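You operate a simulated robot arm through the tools that you are given. There is no shell and no other tool. Be economical: measure what you need, move in short steps, check, and stop when the job is done.

You are at the controls of a simulated two-armed robot. One attempt, no reset.

## Task
Take the teal capped tube and leave it on the black puck. Take the small brown spool and leave it in the blue tray on the right half of the blue bench. Fetch the red bracket and set it on the top of the white table. Fetch the white peg from the right half of the blue bench and set it on the round white pad. Take the grey bottle and put it on the round grey pad. Hold the measuring cup on the top of the white table steady with one hand and put the purple bottle in it with the other. Open the right red hood. The order is free. Set down upright: red bracket, grey bottle.

The check looks at the end state, three seconds after you hand in, the way a careful person would. Anything else that was tipped, shoved, dropped, spilled or broken makes it a failure.

## Robot
Two 7-joint arms with two-finger parallel grippers on one trunk, on a base that drives. Base frame: it is fixed to the floor where the robot stands at the start and does not move with it; the origin is under the middle of the robot, x ahead of it, y to its left, z up. Readings come in cm, degrees, newtons and seconds.
The left shoulder is at the start at [7, 13.3, 117.6], the right one opposite. With the tool pointing down near the work surface each hand reaches from about 10 to 62 cm from the robot's upright axis, wherever it stands, measured 20 degrees to its own side. Places, roughly: black puck (5x5x3 cm) [80, -30, 80]; blue tray (25x38x6 cm) [0, -520, 80]; grey bottle [50, -475, 75]; measuring cup [350, -275, 75]; purple bottle [100, -450, 75]; red bracket (5x3x3 cm) [20, -480, 80]; right red hood [40, 280, 80]; round grey pad (8x8x2 cm) [40, -470, 80]; round white pad (8x8x2 cm) [70, -460, 80]; small brown spool (7x7x7 cm) [10, -480, 80]; teal capped tube (2x2x6 cm) [60, 0, 80]; top of the white table [320, -280, 80]; white peg (4x4x4 cm) [30, -490, 80]. Payload 1.57 kg a hand.
The tool frame of a hand sits at the grasp point between the pads (the TCP): z along the fingers, y along the line on which they close. The tips reach 3 cm beyond it. The gripper opens to 8 cm. The fingers are 1.7 cm wide and 1.2 cm thick; the gripper's body (4 by 8.2 cm) begins 8 cm behind the TCP.
Orientation is that of the tool frame in the base frame, as a unit quaternion [x, y, z, w]. With the fingers straight down and closing along the base's y, the tool's x points along the base's -x, its y along +y and its z along -z.

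## Interface
- The arms move only by the tool jog_arm. It takes "left_steps", "right_steps" or both (then of equal length, played together; a hand with none holds still); each is a list of rows, each a list of 7 numbers: the shift along the tool's x, y, z in cm, then the turn, a rotation vector about the tool's x, y, z in degrees, then the gripper command, from -1 (fully open) to 1 (shut), values between in proportion. In form: [[dx, dy, dz, ax, ay, az, hand], ...]. A call has 1 to 20 rows; each row is the pose to reach, as a shift and turn from the pose commanded when the call began, along the tool's axes at that moment. Each row takes 0.2 s and may step no farther than 5 cm and 8.6 degrees from the row before; otherwise, or with a gripper value out of range, the whole call is refused. Where a pose cannot be reached the arm comes as near as it can. A force on the tool above 40 N (or 10 N above the force at the start of the call, whichever is more), or a blocked arm, ends the call early, and 0.2 s more pass. The fingers move at their own pace (about 15.3 cm/s each) and stop on an object; they squeeze with about 34 N. The grip force told is the motor's: it shows also when the fingers shut on nothing. Time passes only in rows, and 0.2 s behind the last, so rows that repeat a pose let the fingers close. The reply holds the time, the measured pose of the TCP, the force on the tool along the base axes, the opening and the grip force, in the units named above and with some noise, with the torque about the TCP (base axes, N m) and any sound that the robot's microphone picked up, and new pictures: "views" is both (left out), scene, wrist or none (wrist: the cameras of the hands that moved).
- Cameras (640 x 400 px; columns grow to the right, rows downward): "scene" is now at [12.42, -2.48, 138.18]; the picture's right is [-0.30, -0.96, 0.00], its down [-0.72, 0.22, -0.66] and it looks along [0.63, -0.19, -0.75] (base axes); focal length 267 px, centre (320, 200). "left" rides on the left gripper at [7.2, 0.7, -12.2] in its tool frame; the picture's right is [-0.09, 1.00, 0.00], its down [-0.84, -0.08, -0.54] and it looks along [-0.54, -0.05, 0.84] (tool axes); focal length 238 px, centre (320, 200). "right" rides on the right gripper at [7.2, -0.7, -12.2] in its tool frame; the picture's right is [0.09, 1.00, 0.00], its down [-0.84, 0.08, -0.54] and it looks along [-0.54, 0.05, 0.84] (tool axes); focal length 238 px, centre (320, 200). There is no depth. A picture from a camera that has moved, and an enlarged one, comes with that camera's place and axes in the base frame and with its lens.
- slide_trunk(by): slides the trunk up (or, below 0, down) by that many cm; the arms and the scene camera ride with it, the base frame stays. It gives what a move gives, with no picture.
- drive_base(legs): drives the robot by 1 to 6 legs, each [ahead, left, turn to the left] in cm, cm and degrees, along the robot's own axes; the way and the turn of a leg run together, so that a leg with both is an arc; at most 150 cm and 180 degrees a leg. The arms and the cameras ride along, it lands a little off, and it stops where it bumps. It gives what a move gives, and a new picture of the scene camera.
- head_to(pan, tilt): turns the head with the scene camera to pan (to the left, within 86 degrees either way) and tilt (down, from -29 to 69), counted from straight ahead of the robot. It gives what a move gives, and a new picture of the scene camera.
- enlarge(camera, box): a new picture of the part [left, top, right, bottom] of that camera's present view, enlarged. The clock stands still meanwhile.
- finish_job(): hands the job in; it is judged then, once.

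Go step by step. Nothing tells you exact positions but the pictures and the camera data: compare them with the known pose of the tool, close in by small moves and look again before you grip or let go. The budget is 196 turns and 260 pictures, counting those below and the enlarged ones. Unless the task says otherwise, let go and move clear before handing in.

The tools are called after "Call:" as a command line: name --argument value ..., lists and objects as JSON in quotes. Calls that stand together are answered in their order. jog_arm: Moves the arms, as the interface text tells. Its arguments: {"type":"object","properties":{"left_steps":{"type":"array","items":{"type":"array","items":{"type":"number"}}},"right_steps":{"type":"array","items":{"type":"array","items":{"type":"number"}}},"views":{"type":"string","enum":["both","scene","wrist","none"]}},"required":[]} The other tools are called the same way: slide_trunk (by) slides the trunk up or down; drive_base (legs) drives the base; head_to (pan, tilt) turns the head that bears the scene camera; enlarge (camera, box) takes an enlarged picture of a part of a camera's view; finish_job () hands the job in.

At the start:

```text
time: 0.0
left_eef_pos: [44.83, 9.33, 104.26]
left_tcp_rot: [0.0, 1.0, 0.0, 0.001]
left_wrist_force: [0.2, -0.3, 0.2]
left_wrist_torque: [0.01, 0.01, 0.01]
left_gripper_width: 7.98
left_grasp_force: 0.1
right_eef_pos: [43.99, -31.22, 103.99]
right_tcp_rot: [0.001, 1.0, 0.0, 0.0]
right_wrist_force: [0.4, 0.4, -0.6]
right_wrist_torque: [0.0, 0.01, 0.02]
right_gripper_width: 7.99
right_grasp_force: 0.1
trunk travel left (down, up): [-75.0, 19.0]
robot x, y, heading: [0.46, 0.05, 0.1]
head pan, tilt: [-17.2, 48.7]
```

scene: 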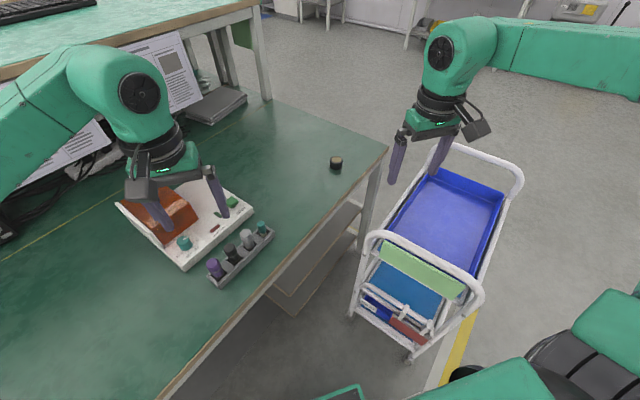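
right: 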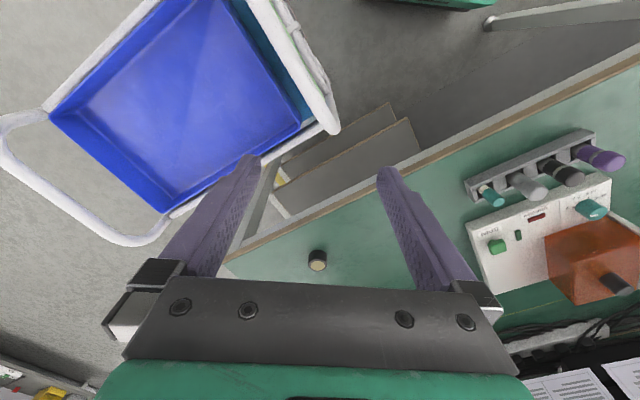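
left: 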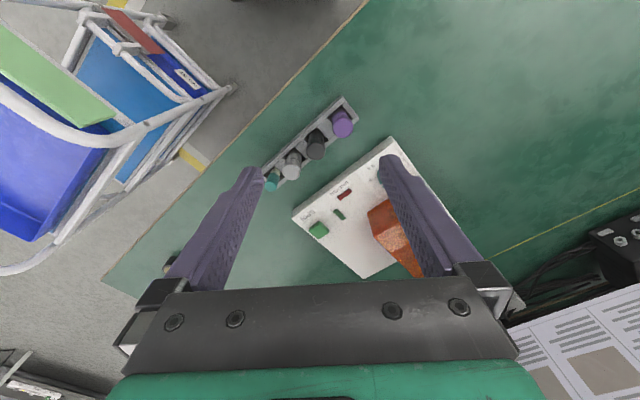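

The tube rack (purple, black, grey and teal caps) and the black puck are on the green bench ahead. I'll look closer before moving.

Call:
enlarge --camera "scene" --box '[180, 140, 360, 290]'

Call:
enlarge --camera "left" --box '[230, 80, 390, 200]'

```text
2.67 times, centred on (270, 215) of scene
camera zoom: at [12.42, -2.48, 138.18], right [-0.3, -0.96, 0.0], down [-0.72, 0.22, -0.66], along [0.63, -0.19, -0.75], focal length 712 px, centre (453, 160)
```

zoom: 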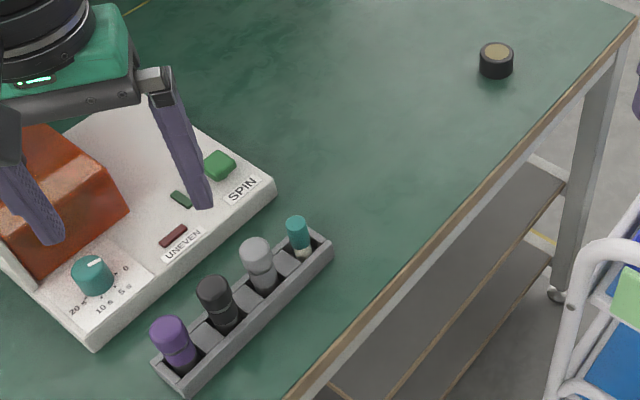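

```text
3.33 times, centred on (310, 140) of left
camera zoom: at [37.54, 9.99, 116.46], right [0.09, 1.0, 0.0], down [0.84, -0.08, 0.54], along [0.54, -0.05, -0.84], focal length 794 px, centre (353, 400)
```

zoom: 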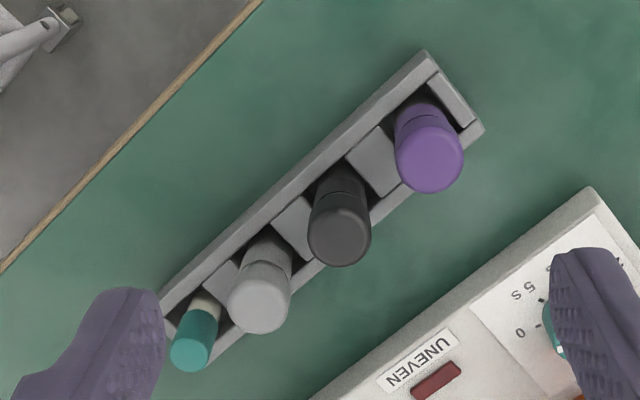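

The teal cap top triangulates to about [56, 0.3, 82.5] and the puck top to about [78, -28.7, 78]. The puck is out of reach from here, so I'll look around for driving room.

Call:
head_to --pan -45 --tilt 60

Call:
head_to --pan -70 --tilt 20

Call:
head_to --pan 70 --tilt 20

```text
time: 0.9
left_eef_pos: [44.74, 9.38, 104.38]
left_tcp_rot: [0.0, 1.0, 0.0, 0.0]
left_wrist_force: [-0.2, -0.1, 0.3]
left_wrist_torque: [0.01, 0.02, -0.05]
left_gripper_width: 7.99
left_grasp_force: 0.1
right_eef_pos: [43.93, -31.36, 104.0]
right_tcp_rot: [0.0, 1.0, 0.0, 0.0]
right_wrist_force: [-0.6, 0.0, 0.3]
right_wrist_torque: [-0.04, -0.01, 0.02]
right_gripper_width: 8.0
right_grasp_force: 0.1
trunk travel left (down, up): [-75.0, 19.0]
robot x, y, heading: [0.55, -0.5, -0.0]
head pan, tilt: [-45.0, 60.0]
camera scene: at [9.68, -4.88, 136.76], right [-0.71, -0.71, 0.0], down [-0.61, 0.61, -0.5], along [0.35, -0.35, -0.87], focal length 267 px, centre (320, 200)
```

scene: 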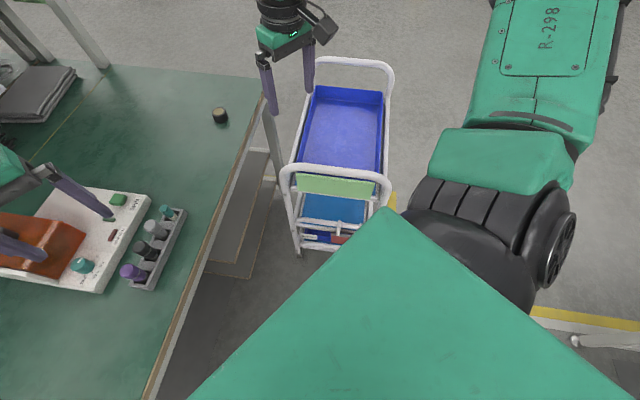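

```text
time: 2.0
left_eef_pos: [44.79, 9.37, 104.37]
left_tcp_rot: [0.0, 1.0, 0.0, -0.001]
left_wrist_force: [-0.2, -0.5, -0.2]
left_wrist_torque: [-0.02, -0.01, 0.06]
left_gripper_width: 8.01
left_grasp_force: 0.0
right_eef_pos: [43.99, -31.31, 103.96]
right_tcp_rot: [0.0, 1.0, 0.0, 0.0]
right_wrist_force: [0.9, -0.1, -0.5]
right_wrist_torque: [-0.04, 0.0, 0.0]
right_gripper_width: 7.97
right_grasp_force: 0.0
trunk travel left (down, up): [-75.0, 19.0]
robot x, y, heading: [-0.06, 0.01, -0.1]
head pan, tilt: [-70.0, 20.0]
camera scene: at [8.15, -8.92, 142.56], right [-0.94, -0.34, 0.0], down [-0.12, 0.32, -0.94], along [0.32, -0.88, -0.34], focal length 267 px, centre (320, 200)
```

scene: 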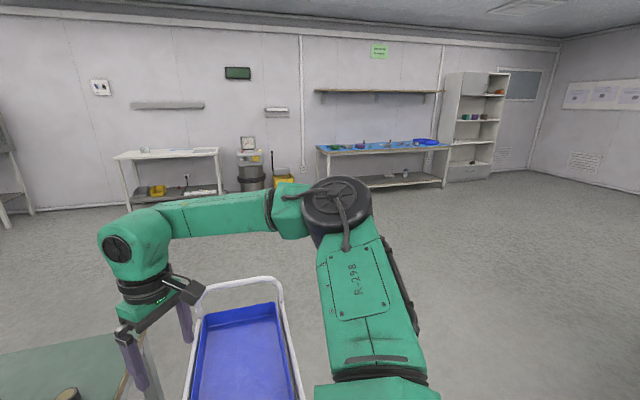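

```text
time: 4.2
left_eef_pos: [44.71, 9.45, 104.4]
left_tcp_rot: [-0.001, 1.0, 0.0, 0.0]
left_wrist_force: [-0.3, 0.3, -0.7]
left_wrist_torque: [0.02, 0.01, 0.06]
left_gripper_width: 8.04
left_grasp_force: 0.0
right_eef_pos: [43.93, -31.26, 103.96]
right_tcp_rot: [0.0, 1.0, 0.0, -0.001]
right_wrist_force: [0.4, 0.4, -0.2]
right_wrist_torque: [0.01, -0.01, -0.02]
right_gripper_width: 8.0
right_grasp_force: 0.0
trunk travel left (down, up): [-75.0, 19.0]
robot x, y, heading: [-0.14, -0.1, -0.1]
head pan, tilt: [70.0, 20.0]
camera scene: at [8.15, 8.57, 142.57], right [0.94, -0.34, 0.0], down [-0.12, -0.32, -0.94], along [0.32, 0.88, -0.34], focal length 267 px, centre (320, 200)
```

scene: 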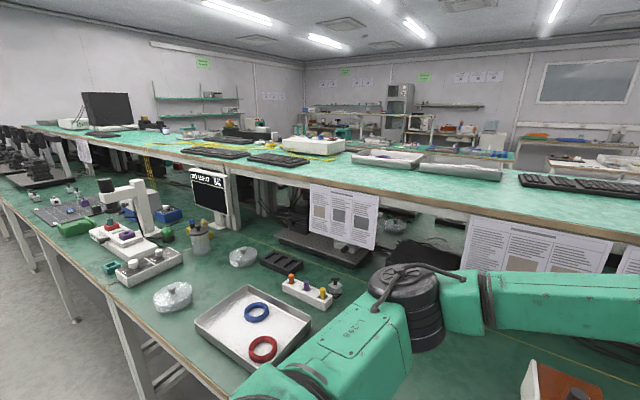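

The blue bench and white table stand at the far right wall. I'll enlarge the left view to find the red hoods.

Call:
enlarge --camera "scene" --box '[150, 90, 470, 290]'

Call:
enlarge --camera "scene" --box '[0, 90, 240, 240]'

Call:
enlarge --camera "scene" --box '[300, 70, 540, 180]'

```text
2.00 times, centred on (310, 190) of scene
camera zoom: at [8.15, 8.57, 142.57], right [0.94, -0.34, 0.0], down [-0.12, -0.32, -0.94], along [0.32, 0.88, -0.34], focal length 534 px, centre (340, 220)
```

zoom: 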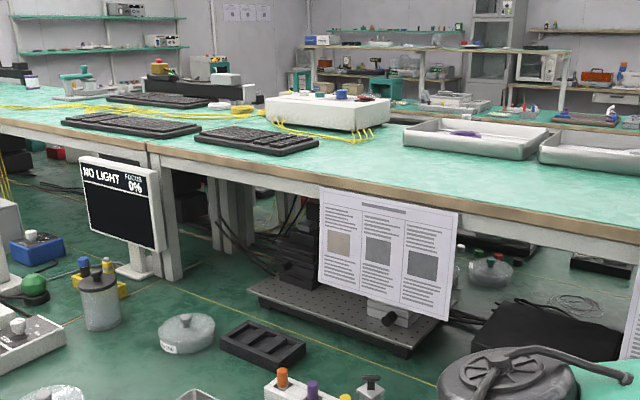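

```text
2.67 times, centred on (120, 165) of scene
camera zoom: at [8.15, 8.57, 142.57], right [0.94, -0.34, 0.0], down [-0.12, -0.32, -0.94], along [0.32, 0.88, -0.34], focal length 712 px, centre (853, 293)
```

zoom: 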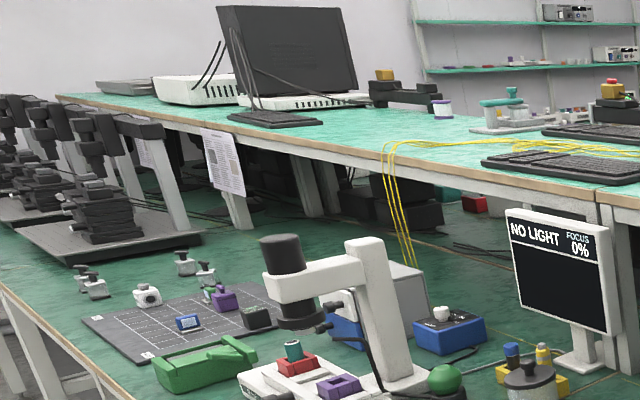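

```text
2.67 times, centred on (420, 125) of scene
camera zoom: at [8.15, 8.57, 142.57], right [0.94, -0.34, 0.0], down [-0.12, -0.32, -0.94], along [0.32, 0.88, -0.34], focal length 712 px, centre (53, 400)
```

zoom: 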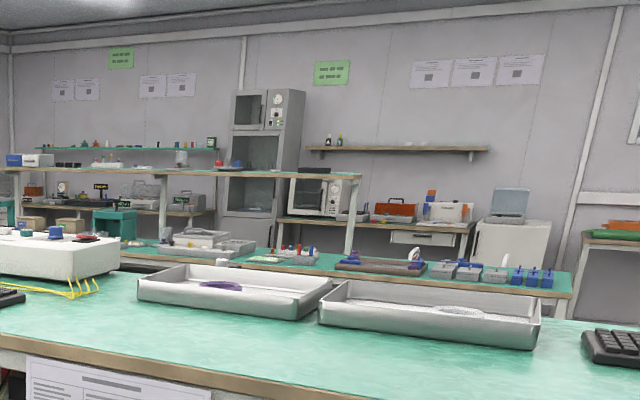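

Before driving I'll check the base footprint and the room beside the cart.

Call:
head_to --pan -15 --tilt 69

```text
time: 5.8
left_eef_pos: [44.8, 9.32, 104.43]
left_tcp_rot: [0.0, 1.0, -0.001, 0.0]
left_wrist_force: [-0.3, 0.2, 0.1]
left_wrist_torque: [0.0, -0.01, -0.01]
left_gripper_width: 8.0
left_grasp_force: 0.1
right_eef_pos: [43.9, -31.2, 103.91]
right_tcp_rot: [0.0, 1.0, -0.001, 0.0]
right_wrist_force: [0.9, -0.8, -1.0]
right_wrist_torque: [-0.05, 0.0, 0.03]
right_gripper_width: 8.01
right_grasp_force: 0.0
trunk travel left (down, up): [-75.0, 19.0]
robot x, y, heading: [-0.03, 0.01, -0.0]
head pan, tilt: [-15.0, 68.8]
camera scene: at [10.36, -1.62, 135.82], right [-0.26, -0.97, 0.0], down [-0.9, 0.24, -0.36], along [0.35, -0.09, -0.93], focal length 267 px, centre (320, 200)
```

scene: 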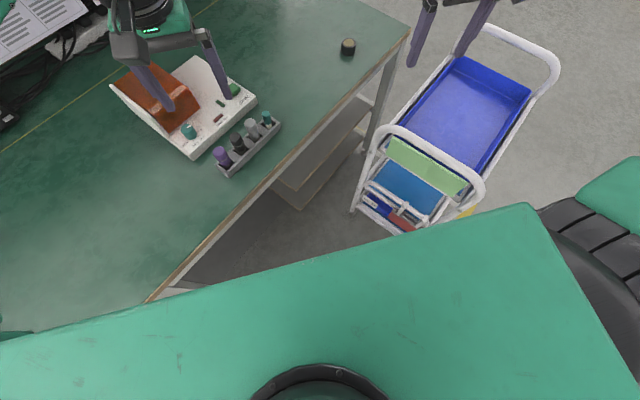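

The legs of the cart stand around [50,-30] and [32,-50]; there is modest room. I'll ease the base diagonally right/ahead in small legs.

Call:
drive_base --legs '[[6, -6, 0], [5, -4, 0]]'

```text
time: 7.5
left_eef_pos: [55.43, -0.18, 104.44]
left_tcp_rot: [-0.001, 1.0, -0.002, 0.001]
left_wrist_force: [-0.4, 0.7, -0.2]
left_wrist_torque: [-0.01, -0.04, 0.01]
left_gripper_width: 8.01
left_grasp_force: 0.1
right_eef_pos: [54.44, -40.89, 104.23]
right_tcp_rot: [0.001, 1.0, -0.002, 0.002]
right_wrist_force: [0.0, 0.0, -0.2]
right_wrist_torque: [-0.01, -0.03, 0.01]
right_gripper_width: 7.97
right_grasp_force: 0.1
trunk travel left (down, up): [-75.0, 19.0]
robot x, y, heading: [10.61, -9.9, -0.1]
head pan, tilt: [-15.0, 68.8]
camera scene: at [20.86, -11.13, 135.87], right [-0.26, -0.97, 0.0], down [-0.9, 0.24, -0.37], along [0.35, -0.1, -0.93], focal length 267 px, centre (320, 200)
```

scene: 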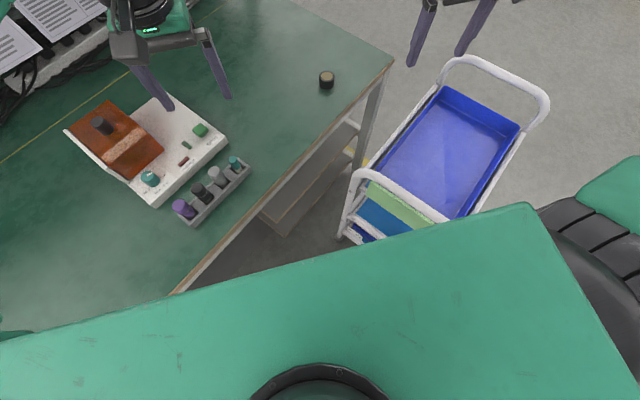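

No bump. A bit farther.

Call:
drive_base --legs '[[4, -3, 0], [2, -2, 0]]'

Call:
head_to --pan -10 --tilt 45

```text
time: 8.9
left_eef_pos: [61.21, -4.87, 104.34]
left_tcp_rot: [-0.001, 1.0, 0.0, -0.001]
left_wrist_force: [0.8, 0.1, 0.7]
left_wrist_torque: [0.02, 0.02, 0.01]
left_gripper_width: 7.99
left_grasp_force: 0.1
right_eef_pos: [60.38, -45.55, 103.98]
right_tcp_rot: [-0.001, 1.0, 0.0, 0.0]
right_wrist_force: [0.4, 0.2, 1.0]
right_wrist_torque: [0.05, 0.04, 0.03]
right_gripper_width: 8.0
right_grasp_force: 0.1
trunk travel left (down, up): [-75.0, 19.0]
robot x, y, heading: [16.3, -14.57, 0.0]
head pan, tilt: [-15.0, 68.8]
stopped in leg 2: the robot was blocked; the commanded pose is now the measured one
camera scene: at [26.71, -16.03, 135.81], right [-0.26, -0.97, 0.0], down [-0.9, 0.24, -0.36], along [0.35, -0.09, -0.93], focal length 267 px, centre (320, 200)
```

scene: 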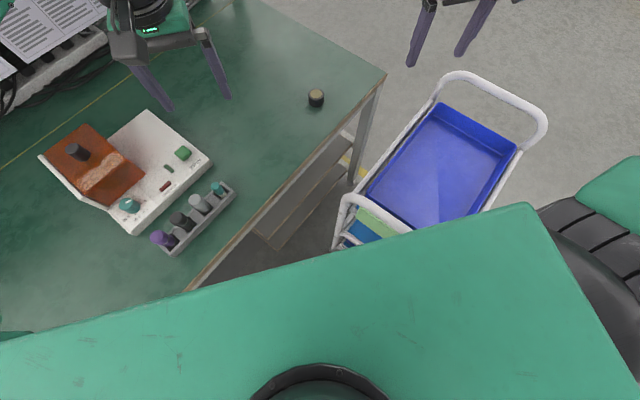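

```text
time: 9.8
left_eef_pos: [61.12, -4.81, 104.32]
left_tcp_rot: [0.0, 1.0, -0.002, -0.001]
left_wrist_force: [0.6, -0.9, 1.0]
left_wrist_torque: [0.01, 0.01, 0.05]
left_gripper_width: 8.02
left_grasp_force: 0.0
right_eef_pos: [60.27, -45.45, 104.02]
right_tcp_rot: [-0.001, 1.0, 0.0, 0.0]
right_wrist_force: [0.1, 0.4, -0.2]
right_wrist_torque: [-0.03, -0.02, 0.01]
right_gripper_width: 8.0
right_grasp_force: 0.0
trunk travel left (down, up): [-75.0, 19.0]
robot x, y, heading: [16.69, -14.63, 0.0]
head pan, tilt: [-10.0, 45.0]
camera scene: at [29.25, -15.88, 138.7], right [-0.17, -0.98, 0.0], down [-0.7, 0.12, -0.71], along [0.7, -0.12, -0.71], focal length 267 px, centre (320, 200)
```

scene: 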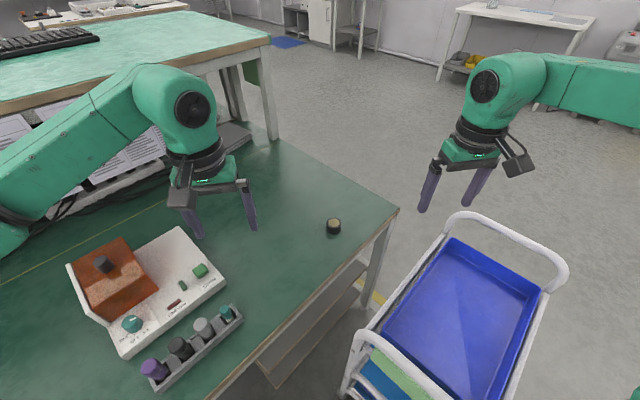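

The base touched something and stopped at (16.5,-14.6). Puck and tube are now both about within right-hand reach. I clear the left arm aside and bring the right hand near the tube, turned so it closes across the rack.

Call:
jog_arm --left_steps '[[3, 2.8, -0.6, 0, 0, 0, -1], [6, 5.7, -1.2, 0, 0, 0, -1], [9, 8.5, -1.8, 0, 0, 0, -1], [12, 11.4, -2.4, 0, 0, 0, -1], [15, 14.2, -3, 0, 0, 0, -1], [18, 17, -3.5, 0, 0, 0, -1], [21, 20, -4, 0, 0, 0, -1]]' --right_steps '[[0.4, 4.6, 0.8, 0, 0, 7.4, -1], [0.8, 9.2, 1.6, 0, 0, 14.8, -1], [1.2, 13.8, 2.4, 0, 0, 22.2, -1], [1.6, 18.4, 3.2, 0, 0, 29.6, -1], [2, 23, 4, 0, 0, 37, -1], [2.5, 27.6, 5, 0, 0, 44.4, -1], [3, 32, 6, 0, 0, 52, -1]]'

```text
time: 11.4
left_eef_pos: [39.58, 15.14, 108.46]
left_tcp_rot: [0.001, 1.0, -0.001, 0.001]
left_wrist_force: [-0.3, 0.3, 0.6]
left_wrist_torque: [-0.01, -0.04, -0.02]
left_gripper_width: 8.01
left_grasp_force: 0.1
right_eef_pos: [54.48, -19.5, 99.57]
right_tcp_rot: [0.439, 0.898, 0.003, 0.003]
right_wrist_force: [-0.4, -0.7, 0.4]
right_wrist_torque: [0.02, -0.05, -0.03]
right_gripper_width: 8.01
right_grasp_force: 0.1
right hand out of reach, approached as far as the arm can: row 6, 7
trunk travel left (down, up): [-75.0, 19.0]
robot x, y, heading: [16.34, -14.3, 0.1]
head pan, tilt: [-10.0, 45.0]
camera scene: at [28.71, -15.9, 138.76], right [-0.17, -0.98, 0.0], down [-0.69, 0.12, -0.71], along [0.7, -0.12, -0.7], focal length 267 px, centre (320, 200)
camera right: at [49.42, -14.34, 111.52], right [0.73, 0.68, 0.01], down [0.57, -0.61, 0.54], along [0.38, -0.39, -0.84], focal length 238 px, centre (320, 200)
camera left: at [32.33, 15.74, 120.55], right [0.09, 1.0, 0.0], down [0.83, -0.08, 0.55], along [0.54, -0.05, -0.84], focal length 238 px, centre (320, 200)
```

scene: 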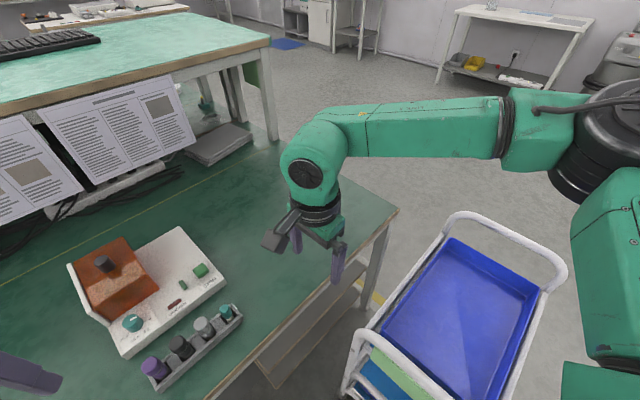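
right: 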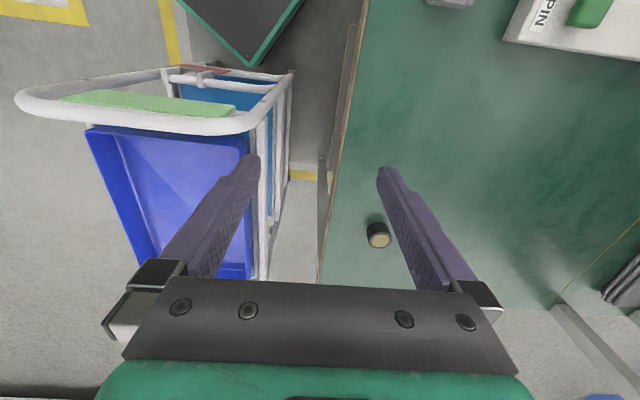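
left: 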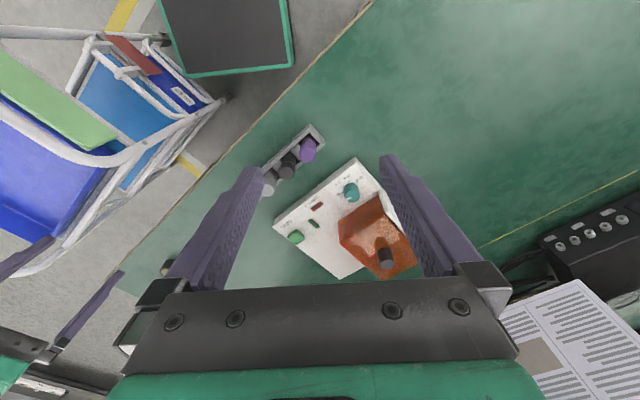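

The right hand cannot cross that far in this stance. The base is a square whose corner meets the bench edge, so I'll back off, turn 37° left to face the bench squarely, and move in.

Call:
drive_base --legs '[[-5, -3, 0], [0, 0, 37], [10, 0, 0]]'

```text
time: 14.9
left_eef_pos: [20.8, 26.49, 108.44]
left_tcp_rot: [-0.313, 0.95, 0.0, 0.0]
left_wrist_force: [0.0, -0.2, -0.1]
left_wrist_torque: [0.01, 0.0, -0.02]
left_gripper_width: 8.01
left_grasp_force: 0.0
right_eef_pos: [53.31, 7.33, 99.32]
right_tcp_rot: [0.134, 0.991, 0.003, 0.0]
right_wrist_force: [-0.2, -0.2, -1.3]
right_wrist_torque: [0.02, 0.0, 0.03]
right_gripper_width: 7.98
right_grasp_force: 0.0
trunk travel left (down, up): [-75.0, 19.0]
robot x, y, heading: [19.09, -11.39, 36.6]
head pan, tilt: [-10.0, 45.0]
camera scene: at [30.5, -4.95, 138.73], right [0.45, -0.9, 0.0], down [-0.63, -0.31, -0.71], along [0.63, 0.32, -0.71], focal length 267 px, centre (320, 200)
```

scene: 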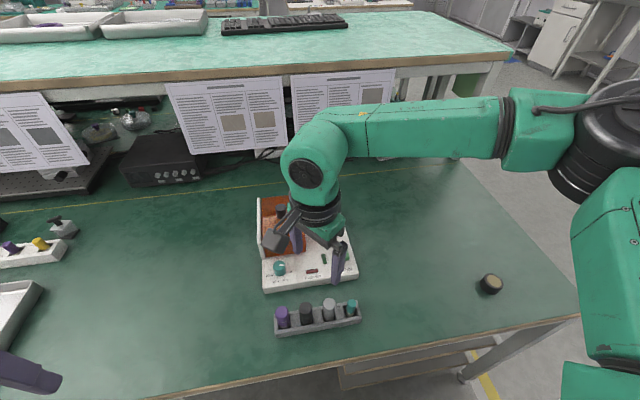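

The robot stands squarely now, with the tube ~[56.2,0.3] and puck ~[79,-28.3]. I move the right hand above the tube, turning to close across the rack.

Call:
jog_arm --right_steps '[[-0.9, -1.2, 1, 0, 0, 7.3, -0.3], [-1.8, -2.4, 2, 0, 0, 14.6, -0.3], [-2.7, -3.6, 4, 0, 0, 21.9, -0.3], [-3.6, -4.8, 6, 0, 0, 29.2, -0.3], [-4.5, -6, 7.3, 0, 0, 36.5, -0.3]]'

```text
time: 16.1
left_eef_pos: [20.98, 26.55, 108.26]
left_tcp_rot: [-0.313, 0.95, 0.0, 0.0]
left_wrist_force: [-0.2, -0.6, 0.0]
left_wrist_torque: [0.0, -0.02, 0.01]
left_gripper_width: 7.98
left_grasp_force: 0.0
right_eef_pos: [56.25, 0.44, 91.9]
right_tcp_rot: [0.439, 0.898, 0.002, -0.001]
right_wrist_force: [0.4, -1.0, 0.0]
right_wrist_torque: [0.01, -0.01, 0.03]
right_gripper_width: 5.19
right_grasp_force: 0.1
trunk travel left (down, up): [-75.0, 19.0]
robot x, y, heading: [19.48, -11.25, 36.3]
head pan, tilt: [-10.0, 45.0]
camera scene: at [30.69, -4.9, 138.71], right [0.45, -0.9, 0.0], down [-0.63, -0.32, -0.71], along [0.63, 0.32, -0.71], focal length 267 px, centre (320, 200)
camera right: at [51.31, 5.56, 103.99], right [0.73, 0.68, 0.0], down [0.57, -0.62, 0.54], along [0.37, -0.39, -0.84], focal length 238 px, centre (320, 200)
```

scene: 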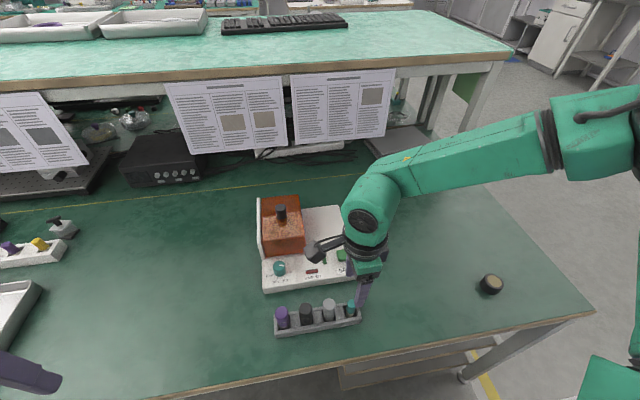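
right: 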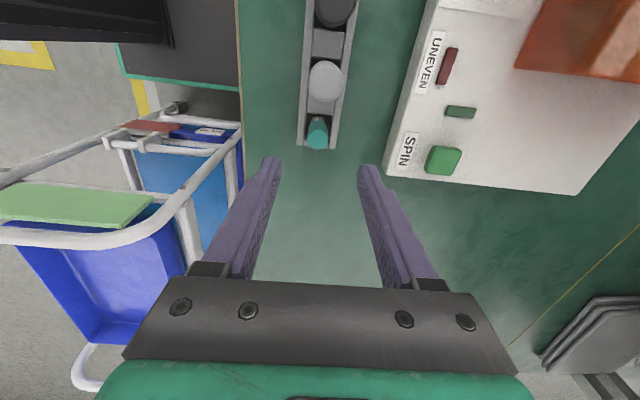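

The view is well aligned; cap top ≈[56.0,0.2]. I descend to z≈82 and close.

Call:
jog_arm --right_steps '[[0, -0.3, 4, 0, 0, 0, -0.3], [0, -0.3, 7.5, 0, 0, 0, -0.3], [0, -0.3, 10, 0, 0, 0, -0.3], [0, -0.3, 10, 0, 0, 0, -0.3]]'

```text
time: 17.1
left_eef_pos: [20.95, 26.54, 108.33]
left_tcp_rot: [-0.313, 0.95, 0.001, 0.0]
left_wrist_force: [-0.5, 0.2, 0.1]
left_wrist_torque: [0.0, 0.0, 0.0]
left_gripper_width: 8.01
left_grasp_force: 0.2
right_eef_pos: [56.14, -0.76, 82.97]
right_tcp_rot: [0.438, 0.899, 0.001, -0.002]
right_wrist_force: [0.2, -0.3, -0.6]
right_wrist_torque: [0.04, 0.02, 0.01]
right_gripper_width: 5.19
right_grasp_force: 0.0
right hand out of reach, approached as far as the arm can: row 3, 4
trunk travel left (down, up): [-75.0, 19.0]
robot x, y, heading: [19.19, -11.46, 36.6]
head pan, tilt: [-10.0, 45.0]
camera scene: at [30.66, -4.83, 138.71], right [0.45, -0.9, 0.0], down [-0.63, -0.32, -0.71], along [0.63, 0.32, -0.71], focal length 267 px, centre (320, 200)
camera right: at [51.22, 4.43, 95.19], right [0.73, 0.69, 0.0], down [0.58, -0.61, 0.54], along [0.37, -0.39, -0.84], focal length 238 px, centre (320, 200)
```

scene: 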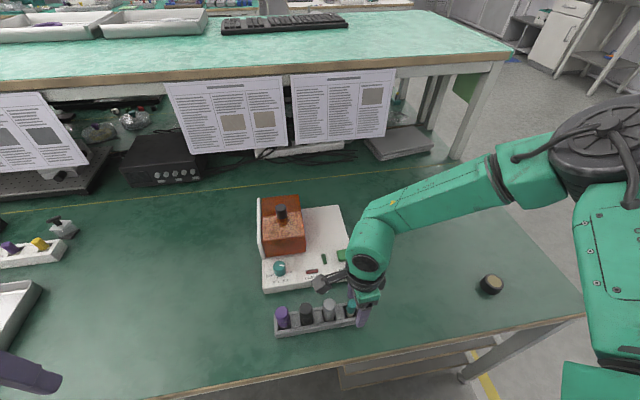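
right: 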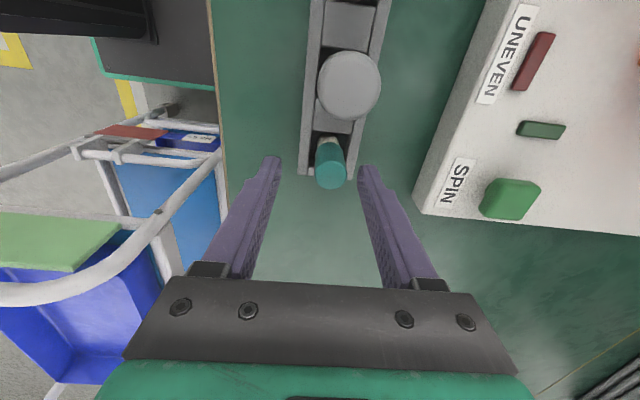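

The arm is at its low limit from this trunk height. I raise the hand, lower the trunk 10 cm, and retry.

Call:
jog_arm --right_steps '[[0, -0.3, 5, 0, 0, 0, -0.3], [0, -0.3, 1, 0, 0, 0, -0.3], [0, -0.3, -3, 0, 0, 0, -0.3]]' --views "none"

Call:
slide_trunk --by -12

```text
time: 17.9
left_eef_pos: [20.85, 26.49, 108.41]
left_tcp_rot: [-0.313, 0.95, 0.0, 0.0]
left_wrist_force: [-0.6, -0.2, 0.8]
left_wrist_torque: [0.05, -0.03, -0.01]
left_gripper_width: 8.0
left_grasp_force: 0.1
right_eef_pos: [55.68, -1.0, 86.03]
right_tcp_rot: [0.438, 0.899, 0.001, -0.001]
right_wrist_force: [-0.4, 0.2, 0.0]
right_wrist_torque: [0.02, -0.02, -0.01]
right_gripper_width: 5.18
right_grasp_force: 0.1
right hand out of reach, approached as far as the arm can: row 1, 2
trunk travel left (down, up): [-75.0, 19.0]
robot x, y, heading: [19.55, -11.63, 36.7]
head pan, tilt: [-10.0, 45.0]
```

```text
time: 18.6
left_eef_pos: [20.83, 26.41, 103.37]
left_tcp_rot: [-0.313, 0.95, 0.001, 0.001]
left_wrist_force: [-0.2, 0.7, 0.9]
left_wrist_torque: [-0.02, 0.02, -0.01]
left_gripper_width: 8.01
left_grasp_force: 0.0
right_eef_pos: [55.92, -0.89, 81.5]
right_tcp_rot: [0.439, 0.899, 0.006, 0.002]
right_wrist_force: [-3.4, -5.0, 13.9]
right_wrist_torque: [0.06, -0.2, -0.11]
right_gripper_width: 4.88
right_grasp_force: 0.1
trunk travel left (down, up): [-70.0, 24.0]
robot x, y, heading: [19.41, -11.24, 36.6]
head pan, tilt: [-10.0, 45.0]
stopped: the force on the tool passed its limit at 98 N (the readings are from after the stop); the commanded pose is now the measured one
```

The hand rose less than intended, so the fingers touched the rack while lowering. Looking now.

Call:
jog_arm --right_steps '[[0, 0, -1, 0, 0, 0, -0.3], [0, 0, -4, 0, 0, 0, -0.3], [0, 0, -7, 0, 0, 0, -0.3]]'

```text
time: 19.4
left_eef_pos: [20.92, 26.58, 103.34]
left_tcp_rot: [-0.313, 0.95, -0.001, 0.0]
left_wrist_force: [0.3, 0.2, -0.4]
left_wrist_torque: [0.03, 0.04, -0.01]
left_gripper_width: 8.0
left_grasp_force: 0.0
right_eef_pos: [55.94, -0.83, 88.36]
right_tcp_rot: [0.438, 0.899, 0.006, 0.002]
right_wrist_force: [0.5, -0.7, -0.8]
right_wrist_torque: [-0.04, 0.0, 0.01]
right_gripper_width: 5.24
right_grasp_force: 0.0
trunk travel left (down, up): [-70.0, 24.0]
robot x, y, heading: [19.47, -10.99, 36.6]
head pan, tilt: [-10.0, 45.0]
camera scene: at [30.65, -4.87, 133.68], right [0.45, -0.9, 0.0], down [-0.63, -0.31, -0.71], along [0.63, 0.31, -0.71], focal length 267 px, centre (320, 200)
camera right: at [51.01, 4.35, 100.44], right [0.73, 0.69, 0.01], down [0.57, -0.62, 0.54], along [0.38, -0.39, -0.84], focal length 238 px, centre (320, 200)
```

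scene: 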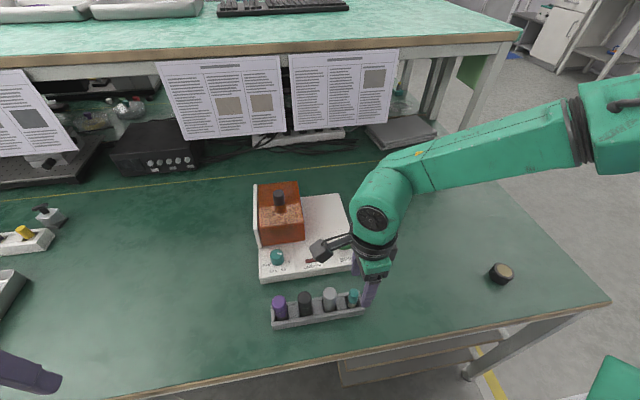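
right: 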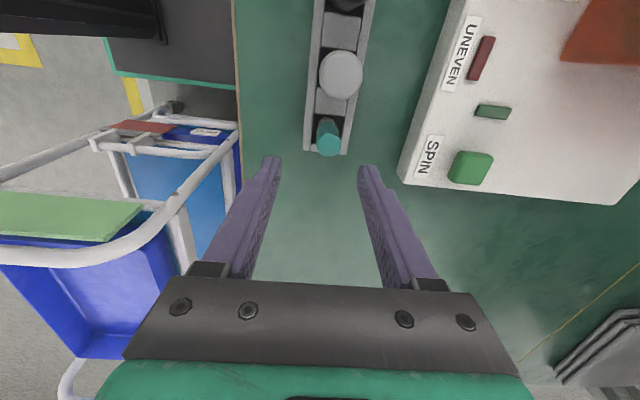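

The rack appears undisturbed. With the trunk 5 cm lower I now align on the cap and descend to z≈82.3.

Call:
jog_arm --right_steps '[[0.53, 0.7, 0, 0, 0, 0, -0.3], [0.53, 0.7, 3, 0, 0, 0, -0.3], [0.53, 0.7, 6, 0, 0, 0, -0.3], [0.53, 0.7, 6, 0, 0, 0, -0.3]]'

```text
time: 20.4
left_eef_pos: [20.93, 26.51, 103.29]
left_tcp_rot: [-0.313, 0.95, -0.001, 0.0]
left_wrist_force: [-1.1, 1.1, -0.1]
left_wrist_torque: [-0.02, -0.02, 0.04]
left_gripper_width: 7.98
left_grasp_force: 0.0
right_eef_pos: [56.29, 0.43, 82.51]
right_tcp_rot: [0.438, 0.899, 0.006, 0.003]
right_wrist_force: [-0.5, -0.1, 0.2]
right_wrist_torque: [0.02, -0.01, 0.0]
right_gripper_width: 5.2
right_grasp_force: 0.0
trunk travel left (down, up): [-70.0, 24.0]
robot x, y, heading: [19.38, -10.86, 36.4]
head pan, tilt: [-10.0, 45.0]
camera scene: at [30.6, -4.87, 133.69], right [0.45, -0.9, 0.0], down [-0.63, -0.31, -0.71], along [0.63, 0.31, -0.71], focal length 267 px, centre (320, 200)
camera right: at [51.3, 5.58, 94.57], right [0.73, 0.69, 0.01], down [0.57, -0.62, 0.54], along [0.38, -0.39, -0.84], focal length 238 px, centre (320, 200)
```

scene: 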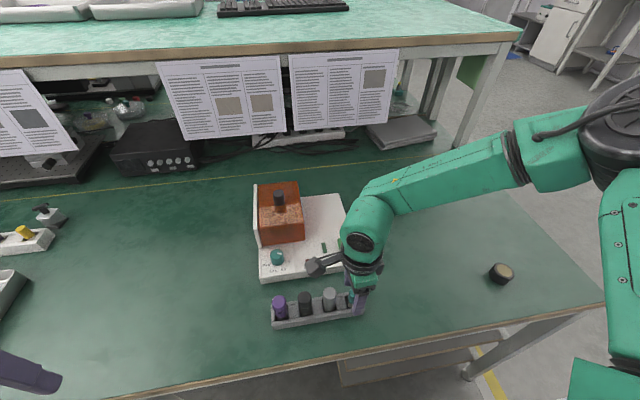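
right: 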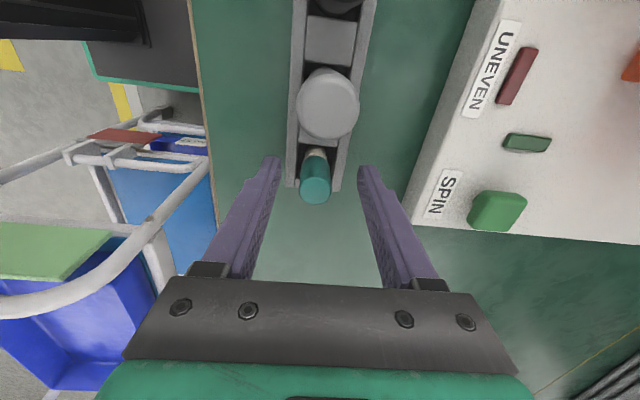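

The TCP projects almost onto the cap top; I shift slightly, lower a touch and close.

Call:
jog_arm --right_steps '[[0, -0.35, 0.2, 0, 0, 0, -0.3], [0, -0.35, 0.4, 0, 0, 0, 0.2], [0, -0.35, 0.4, 0, 0, 0, 1], [0, -0.35, 0.4, 0, 0, 0, 1]]' --views "wrist"

```text
time: 21.4
left_eef_pos: [20.99, 26.55, 103.41]
left_tcp_rot: [-0.314, 0.95, 0.0, 0.001]
left_wrist_force: [0.1, 0.2, -0.2]
left_wrist_torque: [0.03, -0.02, 0.01]
left_gripper_width: 7.99
left_grasp_force: 0.1
right_eef_pos: [56.04, 0.03, 82.0]
right_tcp_rot: [0.44, 0.898, 0.005, 0.002]
right_wrist_force: [-0.9, -0.6, 0.6]
right_wrist_torque: [0.01, -0.01, 0.02]
right_gripper_width: 1.89
right_grasp_force: 32.8
trunk travel left (down, up): [-70.0, 24.0]
robot x, y, heading: [19.36, -11.22, 36.1]
head pan, tilt: [-10.0, 45.0]
camera right: at [51.11, 5.18, 94.15], right [0.73, 0.68, 0.01], down [0.57, -0.62, 0.54], along [0.38, -0.39, -0.84], focal length 238 px, centre (320, 200)
```

right: 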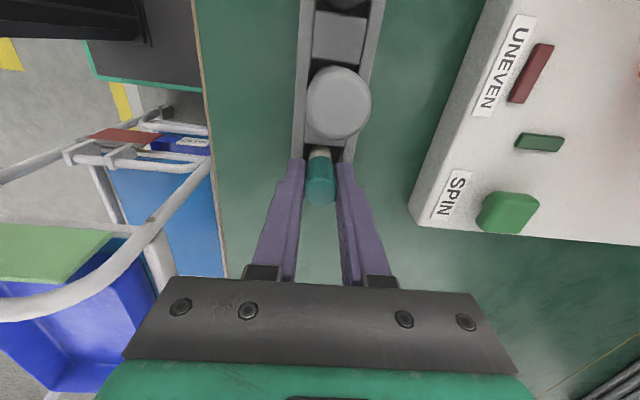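

Gripped. Lift straight up.

Call:
jog_arm --right_steps '[[0, 0, -2, 0, 0, 0, 1], [0, 0, -5, 0, 0, 0, 1], [0, 0, -9, 0, 0, 0, 1], [0, 0, -12, 0, 0, 0, 1]]'

```text
time: 22.4
left_eef_pos: [20.96, 26.56, 103.3]
left_tcp_rot: [-0.314, 0.95, 0.0, 0.0]
left_wrist_force: [0.3, -0.6, -0.5]
left_wrist_torque: [-0.02, -0.03, -0.02]
left_gripper_width: 8.01
left_grasp_force: 0.0
right_eef_pos: [55.99, -0.16, 94.24]
right_tcp_rot: [0.439, 0.899, 0.005, 0.001]
right_wrist_force: [0.1, -0.2, -0.9]
right_wrist_torque: [-0.01, 0.02, 0.01]
right_gripper_width: 1.86
right_grasp_force: 33.3
trunk travel left (down, up): [-70.0, 24.0]
robot x, y, heading: [19.68, -11.19, 36.5]
head pan, tilt: [-10.0, 45.0]
camera scene: at [30.61, -4.9, 133.69], right [0.45, -0.9, 0.0], down [-0.63, -0.31, -0.71], along [0.63, 0.32, -0.71], focal length 267 px, centre (320, 200)
camera right: at [51.01, 4.99, 106.27], right [0.73, 0.69, 0.01], down [0.57, -0.62, 0.54], along [0.38, -0.39, -0.84], focal length 238 px, centre (320, 200)
```

scene: 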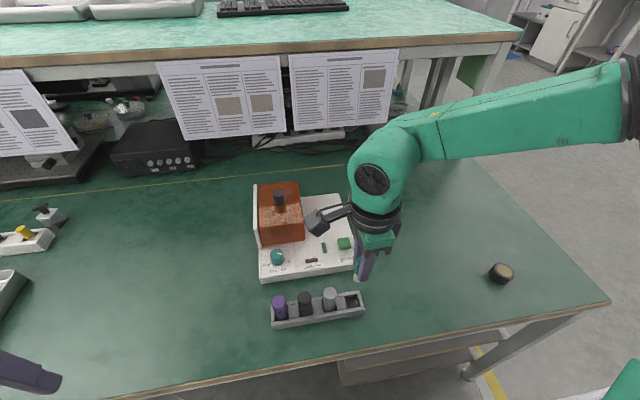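
right: 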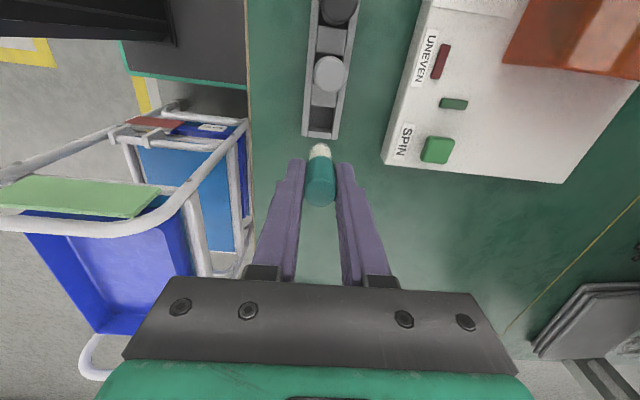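

Tube is out cleanly. Carry it over to the puck at height, easing the wrist turn.

Call:
jog_arm --right_steps '[[-4.5, 0.1, 0, 0, 0, -4, 1], [-9, 0.2, 0, 0, 0, -8, 1], [-13.5, 0.3, 0, 0, 0, -12, 1], [-18, 0.4, 0, 0, 0, -16, 1], [-22.5, 0.5, 0, 0, 0, -20, 1], [-27, 0.6, 0, 0, 0, -24, 1], [-31.5, 0.7, 0, 0, 0, -28, 1], [-34.5, 0.8, 0, 0, 0, -32, 1], [-34.5, 0.8, 0, 0, 0, -32, 1]]'

```text
time: 24.4
left_eef_pos: [20.99, 26.63, 103.31]
left_tcp_rot: [-0.313, 0.95, 0.0, 0.0]
left_wrist_force: [0.6, 0.1, 0.0]
left_wrist_torque: [0.03, -0.02, -0.05]
left_gripper_width: 8.01
left_grasp_force: 0.1
right_eef_pos: [77.93, -26.84, 94.14]
right_tcp_rot: [0.174, 0.985, 0.005, 0.003]
right_wrist_force: [1.0, 1.4, -0.4]
right_wrist_torque: [0.0, -0.01, 0.0]
right_gripper_width: 1.87
right_grasp_force: 32.9
trunk travel left (down, up): [-70.0, 24.0]
robot x, y, heading: [19.06, -11.14, 36.3]
head pan, tilt: [-10.0, 45.0]
camera scene: at [30.65, -4.84, 133.68], right [0.45, -0.9, 0.0], down [-0.63, -0.32, -0.71], along [0.63, 0.31, -0.71], focal length 267 px, centre (320, 200)
camera right: at [70.91, -25.17, 106.13], right [0.25, 0.97, 0.01], down [0.81, -0.22, 0.55], along [0.53, -0.13, -0.84], focal length 238 px, centre (320, 200)
```

scene: 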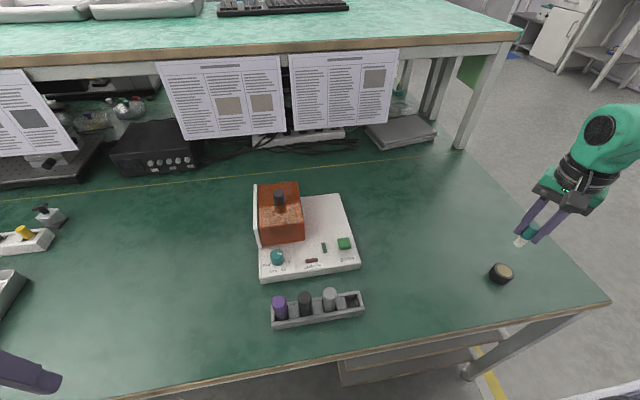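
right: 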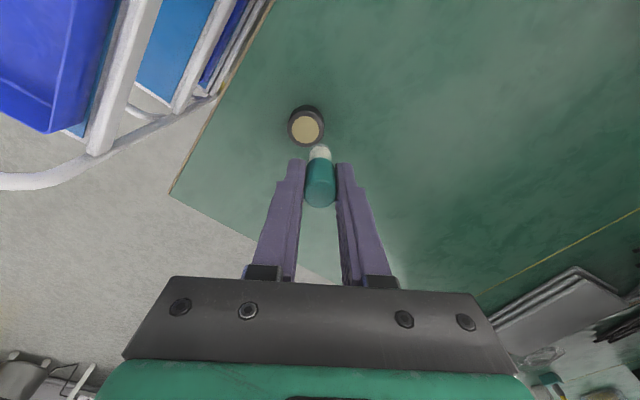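

Puck centre ≈[78.45,-28.65]. Align above it and lower most of the way.

Call:
jog_arm --right_steps '[[-1.06, -1.5, 2, 0, 0, 0, 1], [-1.06, -1.5, 5, 0, 0, 0, 1], [-1.06, -1.5, 8, 0, 0, 0, 1], [-1.06, -1.5, 8, 0, 0, 0, 1]]'

Call:
enlarge --camera "scene" --box '[430, 170, 590, 290]'

```text
time: 25.4
left_eef_pos: [21.06, 26.48, 103.32]
left_tcp_rot: [-0.313, 0.95, 0.0, 0.0]
left_wrist_force: [0.9, 0.1, 0.4]
left_wrist_torque: [-0.03, 0.0, 0.01]
left_gripper_width: 8.0
left_grasp_force: 0.1
right_eef_pos: [78.29, -28.59, 86.03]
right_tcp_rot: [0.174, 0.985, 0.005, 0.003]
right_wrist_force: [1.0, 0.0, -0.2]
right_wrist_torque: [0.0, -0.02, 0.0]
right_gripper_width: 1.9
right_grasp_force: 33.2
trunk travel left (down, up): [-70.0, 24.0]
robot x, y, heading: [19.24, -11.11, 36.5]
head pan, tilt: [-10.0, 45.0]
camera scene: at [30.65, -4.88, 133.69], right [0.45, -0.9, 0.0], down [-0.63, -0.31, -0.71], along [0.63, 0.31, -0.71], focal length 267 px, centre (320, 200)
camera right: at [71.24, -26.9, 97.99], right [0.26, 0.97, 0.01], down [0.81, -0.22, 0.55], along [0.53, -0.13, -0.84], focal length 238 px, centre (320, 200)
```

scene: 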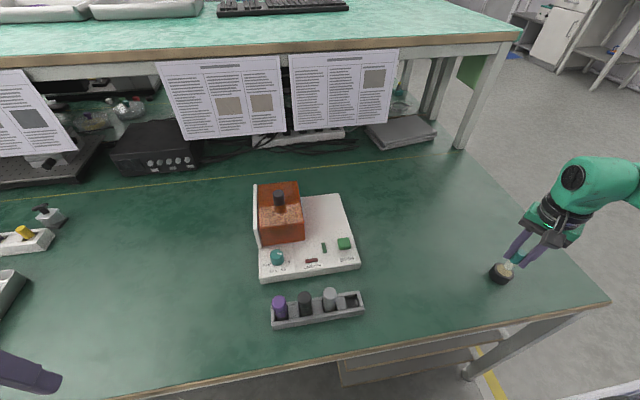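
right: 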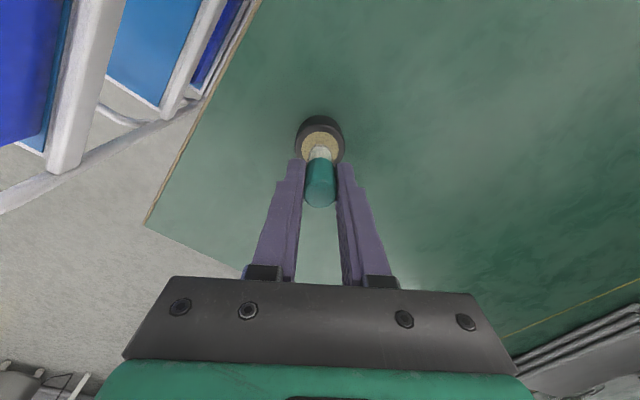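

```text
3.33 times, centred on (510, 230) of scene
camera zoom: at [30.65, -4.88, 133.69], right [0.45, -0.9, 0.0], down [-0.63, -0.31, -0.71], along [0.63, 0.31, -0.71], focal length 890 px, centre (-313, 100)
```

zoom: 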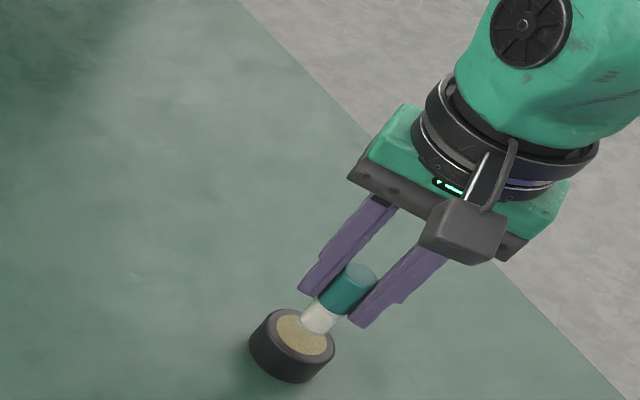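

Well centred. Lower in small steps until contact.

Call:
jog_arm --right_steps '[[-0.25, 0, 0.8, 0, 0, 0, 1], [-0.25, 0, 1.3, 0, 0, 0, 1], [-0.25, 0, 1.7, 0, 0, 0, 1], [-0.25, 0, 2.0, 0, 0, 0, 1], [-0.25, 0, 2.2, 0, 0, 0, 1]]'

Call:
enlarge --camera "scene" --box '[430, 170, 590, 290]'

```text
time: 26.6
left_eef_pos: [20.79, 26.52, 103.37]
left_tcp_rot: [-0.312, 0.95, 0.0, 0.001]
left_wrist_force: [-0.4, 0.8, -0.5]
left_wrist_torque: [-0.02, -0.02, 0.01]
left_gripper_width: 8.0
left_grasp_force: 0.0
right_eef_pos: [78.43, -28.57, 84.28]
right_tcp_rot: [0.174, 0.985, 0.005, 0.006]
right_wrist_force: [1.1, -2.2, 17.3]
right_wrist_torque: [-0.13, 0.03, 0.03]
right_gripper_width: 1.87
right_grasp_force: 32.9
trunk travel left (down, up): [-70.0, 24.0]
robot x, y, heading: [19.34, -11.25, 36.6]
head pan, tilt: [-10.0, 45.0]
camera scene: at [30.34, -4.83, 133.74], right [0.45, -0.9, 0.0], down [-0.63, -0.32, -0.71], along [0.64, 0.31, -0.71], focal length 267 px, centre (320, 200)
camera right: at [71.4, -26.92, 96.18], right [0.26, 0.97, 0.01], down [0.8, -0.22, 0.55], along [0.54, -0.13, -0.83], focal length 238 px, centre (320, 200)
```

scene: 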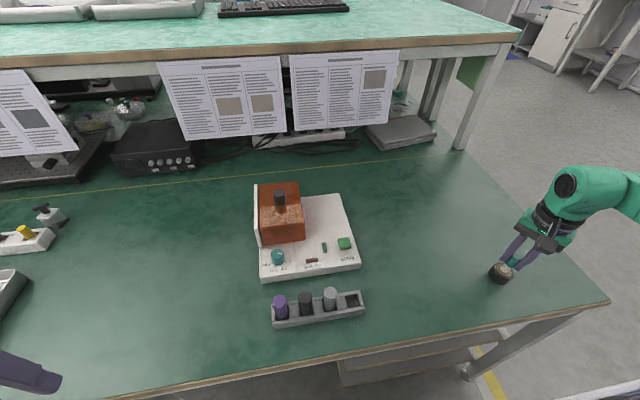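
right: 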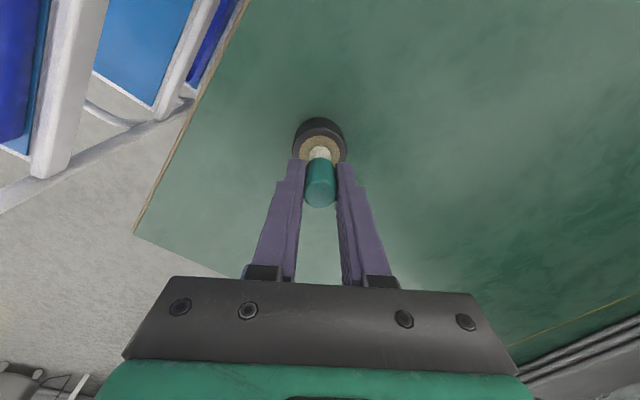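

```text
3.33 times, centred on (510, 230) of scene
camera zoom: at [30.34, -4.83, 133.74], right [0.45, -0.9, 0.0], down [-0.63, -0.32, -0.71], along [0.64, 0.31, -0.71], focal length 890 px, centre (-313, 100)
```

zoom: 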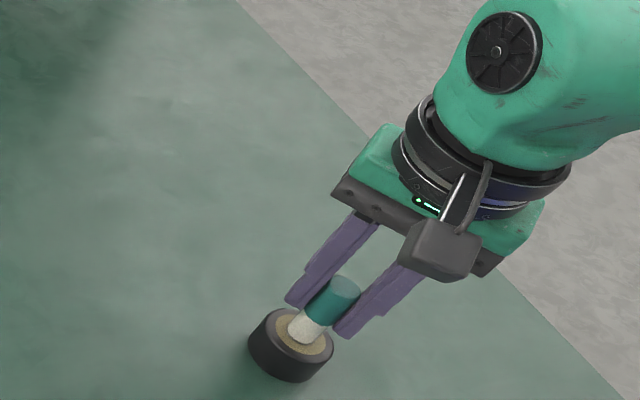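

Contact felt (17 N). Ease the pressure off and open gently.

Call:
jog_arm --right_steps '[[0, 0, -0.25, 0, 0, 0, 1], [0, 0, -0.3, 0, 0, 0, 1], [0, 0, -0.3, 0, 0, 0, 0.5], [0, 0, -0.3, 0, 0, 0, 0.3], [0, 0, -0.3, 0, 0, 0, 0]]' --views "wrist"

Call:
enlarge --camera "scene" --box '[430, 170, 590, 290]'

```text
time: 27.8
left_eef_pos: [21.09, 26.57, 103.29]
left_tcp_rot: [-0.313, 0.95, 0.0, 0.001]
left_wrist_force: [-0.2, 0.1, 0.1]
left_wrist_torque: [0.05, -0.03, -0.02]
left_gripper_width: 8.0
left_grasp_force: 0.0
right_eef_pos: [78.68, -28.69, 84.17]
right_tcp_rot: [0.174, 0.985, 0.005, 0.004]
right_wrist_force: [0.9, -0.3, 0.5]
right_wrist_torque: [-0.03, 0.02, -0.01]
right_gripper_width: 3.98
right_grasp_force: 0.1
trunk travel left (down, up): [-70.0, 24.0]
robot x, y, heading: [19.67, -11.45, 36.4]
head pan, tilt: [-10.0, 45.0]
camera right: at [71.62, -26.96, 96.2], right [0.25, 0.97, 0.01], down [0.81, -0.22, 0.55], along [0.53, -0.13, -0.84], focal length 238 px, centre (320, 200)
```

right: 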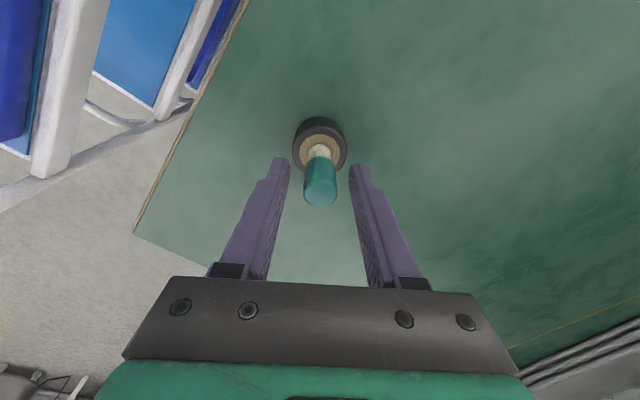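

```text
3.33 times, centred on (510, 230) of scene
camera zoom: at [30.71, -4.88, 133.68], right [0.45, -0.9, 0.0], down [-0.63, -0.31, -0.71], along [0.63, 0.31, -0.71], focal length 890 px, centre (-313, 100)
```

zoom: 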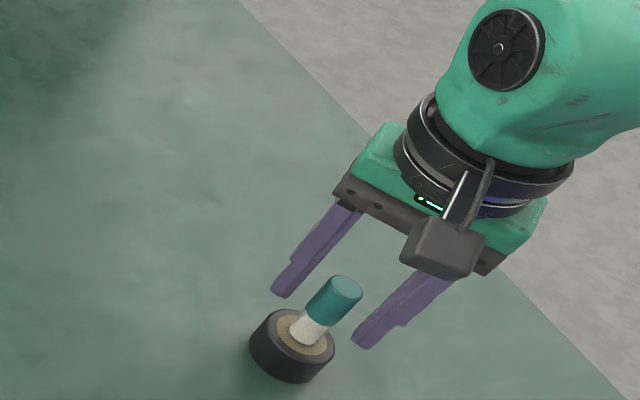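

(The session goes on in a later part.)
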